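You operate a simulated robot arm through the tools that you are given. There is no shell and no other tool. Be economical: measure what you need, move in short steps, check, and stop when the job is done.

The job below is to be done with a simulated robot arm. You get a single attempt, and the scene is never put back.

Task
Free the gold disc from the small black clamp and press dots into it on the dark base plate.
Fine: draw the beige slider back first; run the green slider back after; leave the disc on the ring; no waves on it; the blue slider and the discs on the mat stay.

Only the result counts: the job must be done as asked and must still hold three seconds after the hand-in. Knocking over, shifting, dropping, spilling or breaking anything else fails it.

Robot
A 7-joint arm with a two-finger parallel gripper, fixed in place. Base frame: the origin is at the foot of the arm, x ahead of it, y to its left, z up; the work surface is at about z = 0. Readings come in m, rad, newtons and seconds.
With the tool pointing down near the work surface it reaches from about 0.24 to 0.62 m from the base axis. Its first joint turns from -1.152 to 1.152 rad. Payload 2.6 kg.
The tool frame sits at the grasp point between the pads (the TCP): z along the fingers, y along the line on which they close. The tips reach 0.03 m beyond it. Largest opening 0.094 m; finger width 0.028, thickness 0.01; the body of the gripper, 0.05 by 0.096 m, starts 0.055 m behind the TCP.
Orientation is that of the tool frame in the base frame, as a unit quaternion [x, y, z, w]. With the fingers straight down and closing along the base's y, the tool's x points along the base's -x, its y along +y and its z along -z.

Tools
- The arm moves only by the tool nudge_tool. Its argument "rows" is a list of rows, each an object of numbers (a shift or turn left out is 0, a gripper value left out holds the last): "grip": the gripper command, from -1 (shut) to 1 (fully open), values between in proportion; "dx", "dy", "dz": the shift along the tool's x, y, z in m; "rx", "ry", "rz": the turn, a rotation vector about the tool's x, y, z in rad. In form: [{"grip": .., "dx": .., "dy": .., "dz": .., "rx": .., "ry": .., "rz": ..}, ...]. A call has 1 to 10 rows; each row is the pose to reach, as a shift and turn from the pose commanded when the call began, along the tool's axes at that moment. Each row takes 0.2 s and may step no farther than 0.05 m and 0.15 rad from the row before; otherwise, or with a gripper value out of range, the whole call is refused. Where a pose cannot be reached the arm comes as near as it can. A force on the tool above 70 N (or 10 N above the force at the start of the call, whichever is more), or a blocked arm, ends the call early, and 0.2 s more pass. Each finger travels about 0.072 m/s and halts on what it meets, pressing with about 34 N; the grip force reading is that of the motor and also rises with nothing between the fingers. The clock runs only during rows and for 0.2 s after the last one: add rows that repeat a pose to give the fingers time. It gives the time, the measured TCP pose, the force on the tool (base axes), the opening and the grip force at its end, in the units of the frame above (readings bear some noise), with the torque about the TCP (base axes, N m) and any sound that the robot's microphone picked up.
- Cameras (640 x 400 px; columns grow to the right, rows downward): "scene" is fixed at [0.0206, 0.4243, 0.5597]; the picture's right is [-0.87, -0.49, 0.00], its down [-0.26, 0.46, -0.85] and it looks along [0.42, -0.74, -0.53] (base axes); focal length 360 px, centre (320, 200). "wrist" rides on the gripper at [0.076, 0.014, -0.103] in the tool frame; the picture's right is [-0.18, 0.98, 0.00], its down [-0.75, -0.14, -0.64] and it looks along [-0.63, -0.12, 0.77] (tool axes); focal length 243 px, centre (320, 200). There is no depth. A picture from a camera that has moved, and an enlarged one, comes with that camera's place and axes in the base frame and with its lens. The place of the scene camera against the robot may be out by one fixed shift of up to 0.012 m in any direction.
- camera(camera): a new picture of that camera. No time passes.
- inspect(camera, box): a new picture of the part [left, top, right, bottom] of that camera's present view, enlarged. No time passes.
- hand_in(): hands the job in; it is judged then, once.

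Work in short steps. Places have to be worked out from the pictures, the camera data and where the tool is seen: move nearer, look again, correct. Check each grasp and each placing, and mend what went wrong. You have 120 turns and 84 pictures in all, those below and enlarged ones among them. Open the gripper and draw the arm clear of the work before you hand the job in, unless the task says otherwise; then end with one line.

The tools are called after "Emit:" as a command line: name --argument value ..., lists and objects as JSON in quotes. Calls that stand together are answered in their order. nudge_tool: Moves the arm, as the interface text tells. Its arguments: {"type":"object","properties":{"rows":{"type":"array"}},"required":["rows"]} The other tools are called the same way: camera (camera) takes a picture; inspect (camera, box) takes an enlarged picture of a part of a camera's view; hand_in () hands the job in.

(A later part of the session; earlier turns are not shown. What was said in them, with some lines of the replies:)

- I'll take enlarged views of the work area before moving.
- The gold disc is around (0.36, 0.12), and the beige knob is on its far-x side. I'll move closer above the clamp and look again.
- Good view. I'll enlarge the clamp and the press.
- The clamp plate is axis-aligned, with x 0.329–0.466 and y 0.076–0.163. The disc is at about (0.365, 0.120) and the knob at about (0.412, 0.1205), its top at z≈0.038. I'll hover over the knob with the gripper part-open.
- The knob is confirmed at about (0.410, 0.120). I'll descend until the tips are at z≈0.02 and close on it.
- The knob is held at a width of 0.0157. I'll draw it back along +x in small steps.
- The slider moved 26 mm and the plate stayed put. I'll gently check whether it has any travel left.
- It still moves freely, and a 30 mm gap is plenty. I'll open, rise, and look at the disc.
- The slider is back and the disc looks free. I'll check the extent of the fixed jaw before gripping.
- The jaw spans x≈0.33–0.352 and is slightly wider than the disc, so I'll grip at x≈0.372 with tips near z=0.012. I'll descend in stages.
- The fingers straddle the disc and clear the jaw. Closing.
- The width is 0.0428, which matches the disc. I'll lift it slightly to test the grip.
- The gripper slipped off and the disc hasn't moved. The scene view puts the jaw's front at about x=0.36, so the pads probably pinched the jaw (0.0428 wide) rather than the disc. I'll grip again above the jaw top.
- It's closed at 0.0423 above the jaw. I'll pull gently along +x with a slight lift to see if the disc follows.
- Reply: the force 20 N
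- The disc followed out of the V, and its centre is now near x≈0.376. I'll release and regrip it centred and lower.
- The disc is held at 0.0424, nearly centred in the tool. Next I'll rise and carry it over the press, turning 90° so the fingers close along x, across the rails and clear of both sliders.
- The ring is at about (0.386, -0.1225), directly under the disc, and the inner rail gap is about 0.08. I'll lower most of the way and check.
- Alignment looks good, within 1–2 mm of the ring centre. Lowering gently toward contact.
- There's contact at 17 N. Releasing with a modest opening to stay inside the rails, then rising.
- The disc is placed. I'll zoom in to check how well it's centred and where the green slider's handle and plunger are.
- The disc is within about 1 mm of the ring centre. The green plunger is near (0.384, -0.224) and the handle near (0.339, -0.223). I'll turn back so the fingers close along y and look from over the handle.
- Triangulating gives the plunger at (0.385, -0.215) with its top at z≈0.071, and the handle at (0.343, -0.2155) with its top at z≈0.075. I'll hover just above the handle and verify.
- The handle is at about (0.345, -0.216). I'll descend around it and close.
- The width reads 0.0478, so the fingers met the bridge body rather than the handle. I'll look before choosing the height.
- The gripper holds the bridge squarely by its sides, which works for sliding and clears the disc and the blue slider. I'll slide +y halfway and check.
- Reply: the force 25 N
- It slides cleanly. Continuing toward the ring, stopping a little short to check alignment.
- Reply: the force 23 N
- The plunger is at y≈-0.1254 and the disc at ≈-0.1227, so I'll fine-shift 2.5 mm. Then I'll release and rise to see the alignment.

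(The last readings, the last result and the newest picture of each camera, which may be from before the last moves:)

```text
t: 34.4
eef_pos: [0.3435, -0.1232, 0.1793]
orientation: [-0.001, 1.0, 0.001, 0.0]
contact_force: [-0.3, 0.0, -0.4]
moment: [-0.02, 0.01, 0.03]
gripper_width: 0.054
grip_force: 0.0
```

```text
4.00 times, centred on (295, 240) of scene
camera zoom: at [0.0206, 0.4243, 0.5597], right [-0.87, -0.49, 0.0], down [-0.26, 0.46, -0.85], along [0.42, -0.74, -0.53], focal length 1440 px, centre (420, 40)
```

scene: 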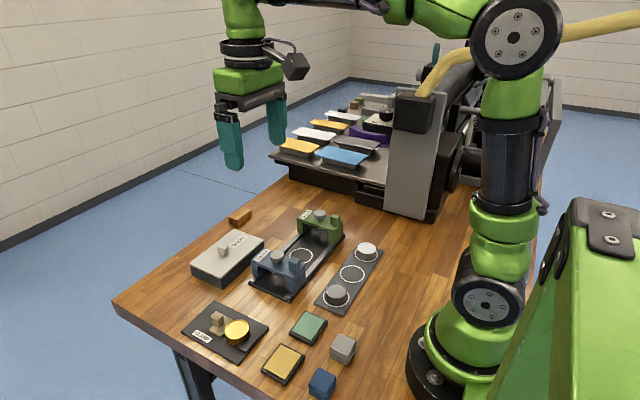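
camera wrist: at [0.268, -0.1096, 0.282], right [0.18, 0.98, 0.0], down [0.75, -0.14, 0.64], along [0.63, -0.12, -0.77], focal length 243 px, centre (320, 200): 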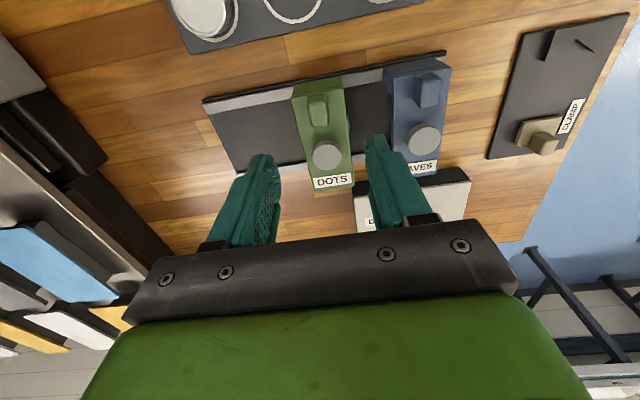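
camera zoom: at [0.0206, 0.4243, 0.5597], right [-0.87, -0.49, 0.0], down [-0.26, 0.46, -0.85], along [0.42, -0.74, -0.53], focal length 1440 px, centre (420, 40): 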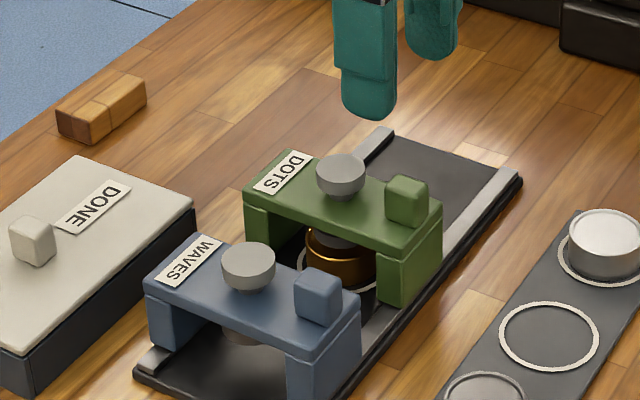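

The last nudge met about 12 N of resistance, possibly a stop. I'll check the ram-to-disc alignment up close.

Emit:
inspect --camera "scene" --box '[295, 220, 360, 270]'

Emit:
inspect --camera "wrist" --box '[200, 50, 460, 210]'

```text
8.00 times, centred on (328, 245) of scene
camera zoom: at [0.0206, 0.4243, 0.5597], right [-0.87, -0.49, 0.0], down [-0.26, 0.46, -0.85], along [0.42, -0.74, -0.53], focal length 2880 px, centre (260, -160)
```

zoom: 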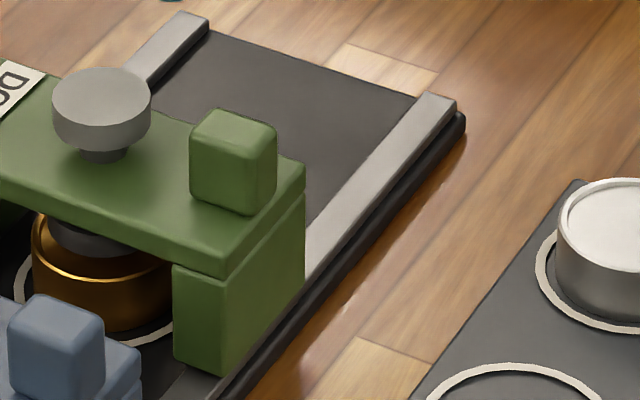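

```text
2.46 times, centred on (330, 130) of wrist
camera zoom: at [0.268, -0.1096, 0.282], right [0.18, 0.98, 0.0], down [0.75, -0.14, 0.64], along [0.63, -0.12, -0.77], focal length 597 px, centre (295, 372)
```

zoom: 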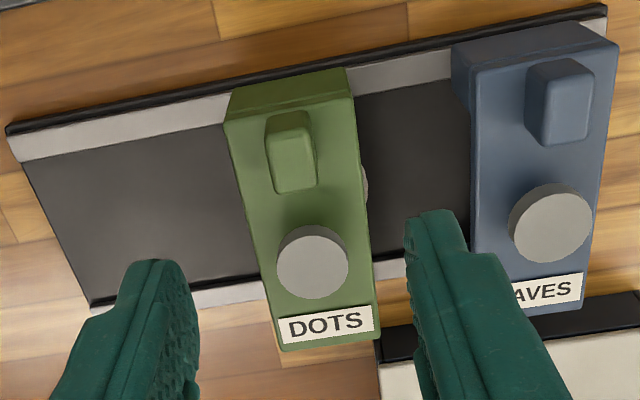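

Using all the views together, the plunger (0.386, -0.125) sits over the disc (0.386, -0.1245) to within about 1 mm. I'll close the fingers and hover over the plunger.

Emit:
nudge_tool --rows '[{"grip": -1, "dx": -0.02, "dy": -0.001}, {"dx": -0.0425, "dy": -0.002}, {"dx": -0.0425, "dy": -0.002, "dz": 0.03}, {"dx": -0.0425, "dy": -0.002, "dz": 0.06}, {"dx": -0.0425, "dy": -0.002, "dz": 0.065}, {"dx": -0.0425, "dy": -0.002, "dz": 0.065}]'

Emit:
camera --camera "wrist"

Emit:
inspect --camera "scene" --box '[250, 180, 360, 280]'

```text
t: 35.8
eef_pos: [0.3871, -0.1261, 0.113]
orientation: [0.0, 1.0, 0.001, 0.0]
contact_force: [-0.2, -0.6, 0.0]
moment: [-0.03, -0.03, -0.01]
gripper_width: 0.0001
grip_force: 33.2
```

```text
39 pictures are left
camera wrist: at [0.3102, -0.112, 0.216], right [0.18, 0.98, 0.0], down [0.75, -0.14, 0.64], along [0.63, -0.12, -0.77], focal length 243 px, centre (320, 200)
```

wrist: 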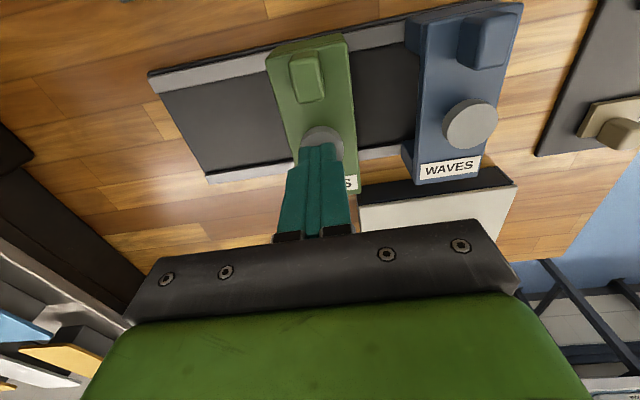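

```text
4.00 times, centred on (305, 230) of scene
camera zoom: at [0.0206, 0.4243, 0.5597], right [-0.87, -0.49, 0.0], down [-0.26, 0.46, -0.85], along [0.42, -0.74, -0.53], focal length 1440 px, centre (380, 80)
```

zoom: 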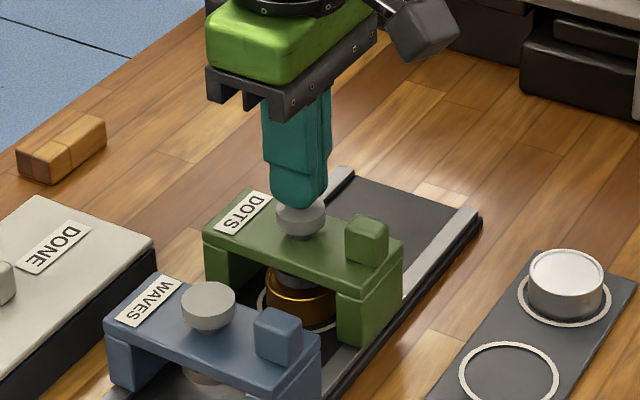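

The fingertips are nearly centred over the plunger, about 12 mm above it. I'll correct 1–2 mm and press down gently.

Emit:
nudge_tool --rows '[{"dx": 0.002, "dy": 0.0012, "dz": 0.005}, {"dx": 0.002, "dy": 0.0012, "dz": 0.009}, {"dx": 0.002, "dy": 0.0012, "dz": 0.012}, {"dx": 0.002, "dy": 0.0012, "dz": 0.015}, {"dx": 0.002, "dy": 0.0012, "dz": 0.018}]'

```text
t: 36.9
eef_pos: [0.3852, -0.1258, 0.1035]
orientation: [0.003, 1.0, 0.001, 0.002]
contact_force: [-5.5, 2.3, 12.2]
moment: [0.06, 0.31, 0.01]
gripper_width: 0.0
grip_force: 33.2
stopped in row 5: the force on the tool passed its limit at 79 N (the readings are from after the stop); the commanded pose is now the measured one
```

Force reached 79 N near z≈0.10. I'll look at what happened to the plunger.

Emit:
inspect --camera "scene" --box '[275, 200, 340, 270]'

```text
5.71 times, centred on (308, 235) of scene
camera zoom: at [0.0205, 0.4243, 0.5597], right [-0.87, -0.49, 0.0], down [-0.26, 0.46, -0.85], along [0.42, -0.74, -0.53], focal length 2057 px, centre (391, 0)
```

zoom: 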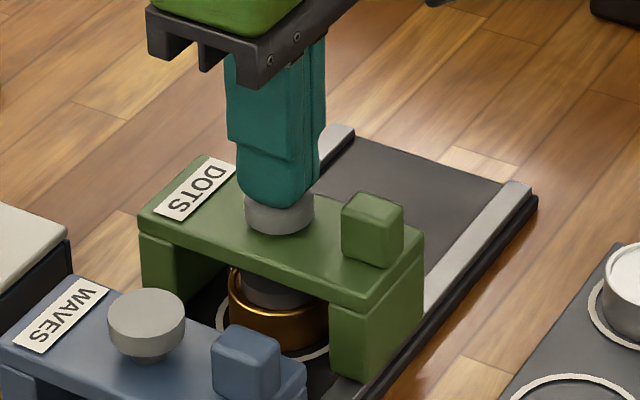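

The plunger looks pressed down, with the ram on the disc. I'll press once more slowly and hold for a moderate time, then lift.

Emit:
nudge_tool --rows '[{"dz": 0.0015}, {"dz": 0.003}, {"dz": 0.003}, {"dz": 0.003}]'

Emit:
inspect --camera "scene" --box '[275, 200, 340, 270]'

```text
t: 37.9
eef_pos: [0.3857, -0.1254, 0.1017]
orientation: [0.005, 1.0, 0.0, 0.004]
contact_force: [-20.0, 1.4, 55.0]
moment: [0.05, 0.94, -0.09]
gripper_width: 0.0002
grip_force: 32.7
```

```text
5.71 times, centred on (308, 235) of scene
camera zoom: at [0.0203, 0.4243, 0.5596], right [-0.87, -0.49, 0.0], down [-0.26, 0.46, -0.85], along [0.42, -0.74, -0.53], focal length 2057 px, centre (391, 0)
```

zoom: 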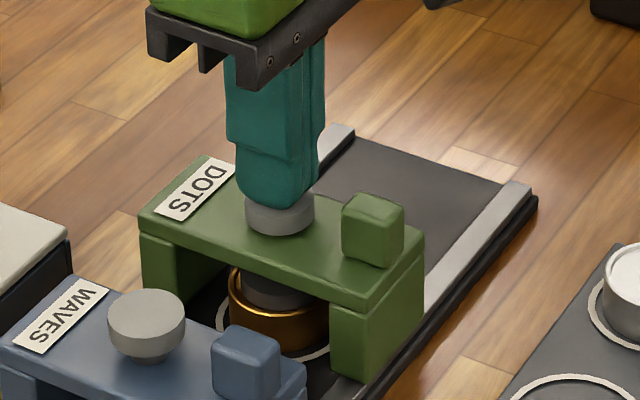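

It held at 55 N with the plunger bottomed. Lifting off and checking.

Emit:
nudge_tool --rows '[{"dz": -0.01}, {"dz": -0.03}, {"dz": -0.06}, {"dz": -0.08}, {"dz": -0.08, "dx": 0.02}, {"dz": -0.08, "dx": 0.0415}, {"dz": -0.08, "dx": 0.0415}]'

Emit:
inspect --camera "scene" --box '[275, 200, 340, 270]'

Emit:
inspect --camera "wrist" --box '[200, 50, 460, 210]'

```text
t: 39.5
eef_pos: [0.3415, -0.1256, 0.1795]
orientation: [0.002, 1.0, 0.001, 0.002]
contact_force: [-0.3, 0.7, -0.6]
moment: [-0.01, -0.02, 0.02]
gripper_width: 0.0
grip_force: 32.6
```

```text
5.71 times, centred on (308, 235) of scene
camera zoom: at [0.0206, 0.4243, 0.5597], right [-0.87, -0.49, 0.0], down [-0.26, 0.46, -0.85], along [0.42, -0.74, -0.53], focal length 2057 px, centre (391, 0)
```

zoom: 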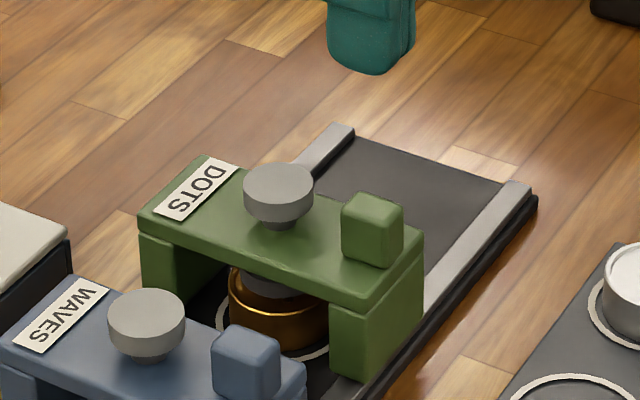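

```text
2.46 times, centred on (330, 130) of wrist
camera zoom: at [0.2658, -0.111, 0.282], right [0.19, 0.98, 0.0], down [0.75, -0.15, 0.64], along [0.63, -0.12, -0.76], focal length 597 px, centre (295, 372)
```

zoom: 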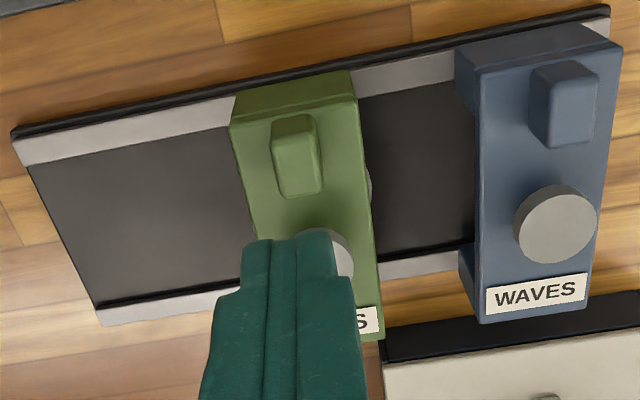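

The plunger sprang back. Now I'll regrip the green bridge as before to run it back.

Emit:
nudge_tool --rows '[{"grip": 0.36}, {}, {"dx": -0.003, "dz": 0.03}, {"dx": -0.003, "dz": 0.06}, {"dx": -0.003, "dz": 0.08}, {"dx": -0.003, "dz": 0.091}, {"dx": -0.003, "dz": 0.091}, {"grip": -1, "dx": -0.003, "dz": 0.091}, {"dx": -0.003, "dz": 0.091}, {"dx": -0.003, "dz": 0.091}]'

Emit:
inspect --camera "scene" --box '[240, 180, 350, 280]'

```text
t: 41.7
eef_pos: [0.3466, -0.1246, 0.088]
orientation: [0.002, 1.0, 0.0, 0.002]
contact_force: [1.1, -2.1, -6.4]
moment: [0.21, -0.54, 0.63]
gripper_width: 0.0477
grip_force: 45.4
```

```text
4.00 times, centred on (295, 230) of scene
camera zoom: at [0.0206, 0.4242, 0.5597], right [-0.87, -0.49, 0.0], down [-0.26, 0.46, -0.85], along [0.42, -0.74, -0.53], focal length 1440 px, centre (420, 80)
```

zoom: 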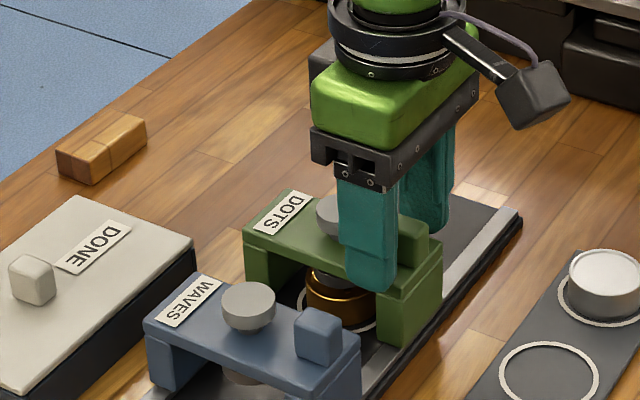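

Gripped at 0.0477. Sliding back along -y by 0.09 to the starting position.

Emit:
nudge_tool --rows '[{"dy": -0.01}, {"dy": -0.02}, {"dy": -0.03}, {"dy": -0.04}, {"dy": -0.05}, {"dy": -0.06}, {"dy": -0.07}, {"dy": -0.08}, {"dy": -0.0885}, {"dy": -0.0885}]'

Emit:
inspect --camera "scene" --box '[240, 180, 350, 280]'

```text
t: 43.9
eef_pos: [0.3475, -0.2135, 0.0889]
orientation: [0.003, 1.0, -0.001, 0.005]
contact_force: [0.5, -1.3, 29.6]
moment: [-0.03, -0.26, 0.81]
gripper_width: 0.0476
grip_force: 45.2
```

```text
4.00 times, centred on (295, 230) of scene
camera zoom: at [0.0205, 0.4243, 0.5596], right [-0.87, -0.49, 0.0], down [-0.26, 0.46, -0.85], along [0.42, -0.74, -0.53], focal length 1440 px, centre (420, 80)
```

zoom: 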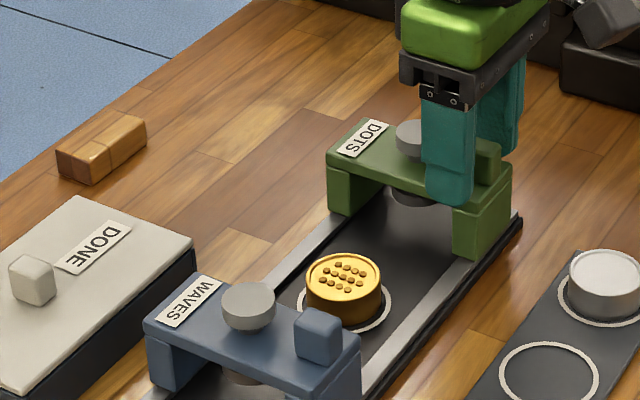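

The dots are on the disc. I'll nudge 1.5 mm more to get fully back to the start, then release and rise.

Emit:
nudge_tool --rows '[{"dy": -0.0015}, {"dy": -0.0015}, {"dy": -0.0015, "grip": -0.05}, {"dy": -0.0015, "grip": 0.3}, {"dy": -0.0015, "grip": 0.3}, {"dy": -0.0015, "dz": -0.04}, {"dy": -0.0015, "dz": -0.08}, {"dy": -0.0015, "dz": -0.12}, {"dy": -0.0015, "dz": -0.12}]'

Emit:
camera --camera "scene"

Emit:
inspect --camera "scene" --box '[230, 190, 400, 320]'

Emit:
camera --camera "wrist"

```text
t: 45.9
eef_pos: [0.3468, -0.216, 0.2113]
orientation: [0.003, 1.0, 0.0, 0.001]
contact_force: [-0.1, -0.2, -0.5]
moment: [0.01, 0.0, 0.04]
gripper_width: 0.0611
grip_force: 0.1
```

```text
31 pictures are left
```

scene: 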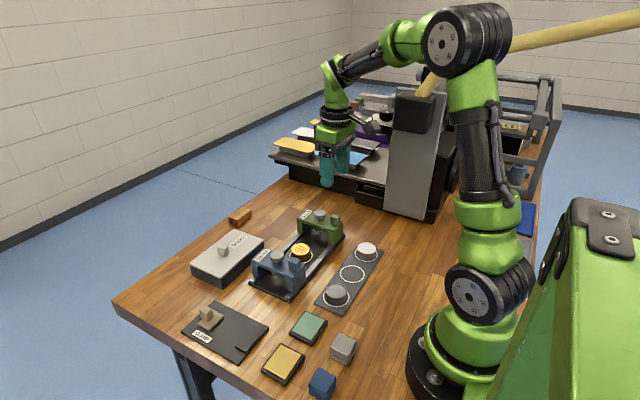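

```text
3.08 times, centred on (315, 255) of scene
camera zoom: at [0.0206, 0.4243, 0.5597], right [-0.87, -0.49, 0.0], down [-0.26, 0.46, -0.85], along [0.42, -0.74, -0.53], focal length 1108 px, centre (335, 31)
```

zoom: 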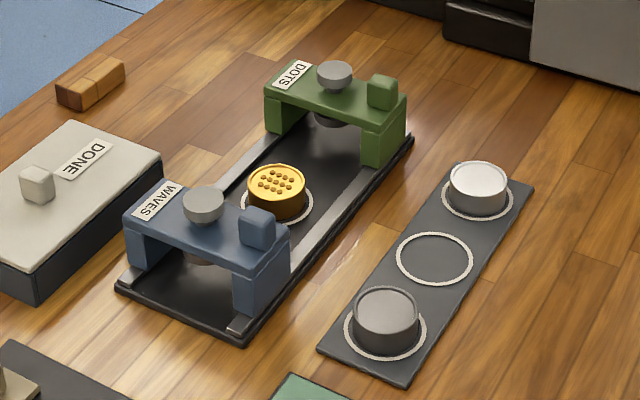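

```text
29 pictures are left
camera wrist: at [0.2697, -0.2002, 0.3131], right [0.19, 0.98, 0.0], down [0.75, -0.14, 0.64], along [0.63, -0.12, -0.76], focal length 243 px, centre (320, 200)
```

wrist: 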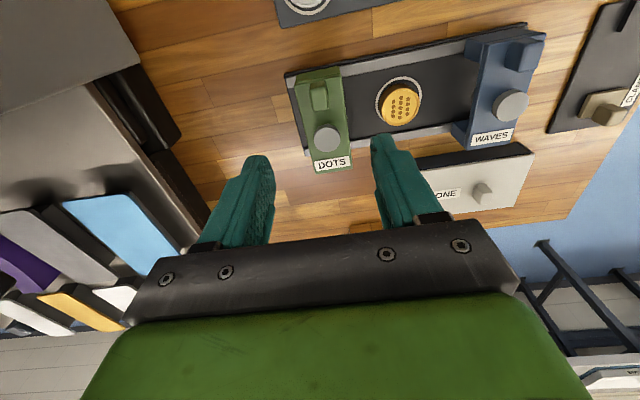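

The disc carries dots, sits on the ring, the green slider is back, and nothing else has moved. I'll open fully and raise the arm clear.

Emit:
nudge_tool --rows '[{"grip": 1, "dz": -0.04}, {"dz": -0.08}, {"dz": -0.12}, {"dz": -0.12}]'

Emit:
hand_in

```text
t: 46.9
eef_pos: [0.346, -0.212, 0.3287]
orientation: [0.003, 1.0, 0.001, 0.002]
contact_force: [-0.4, 0.1, 0.1]
moment: [0.0, 0.01, 0.01]
gripper_width: 0.0941
grip_force: 0.1
```

```text
The job is handed in.
```

The job is handed in: the gold disc was freed, pressed with dots and left on the ring with no waves on it, the beige and green sliders were drawn back, and the blue slider and the discs on the mat were left untouched.
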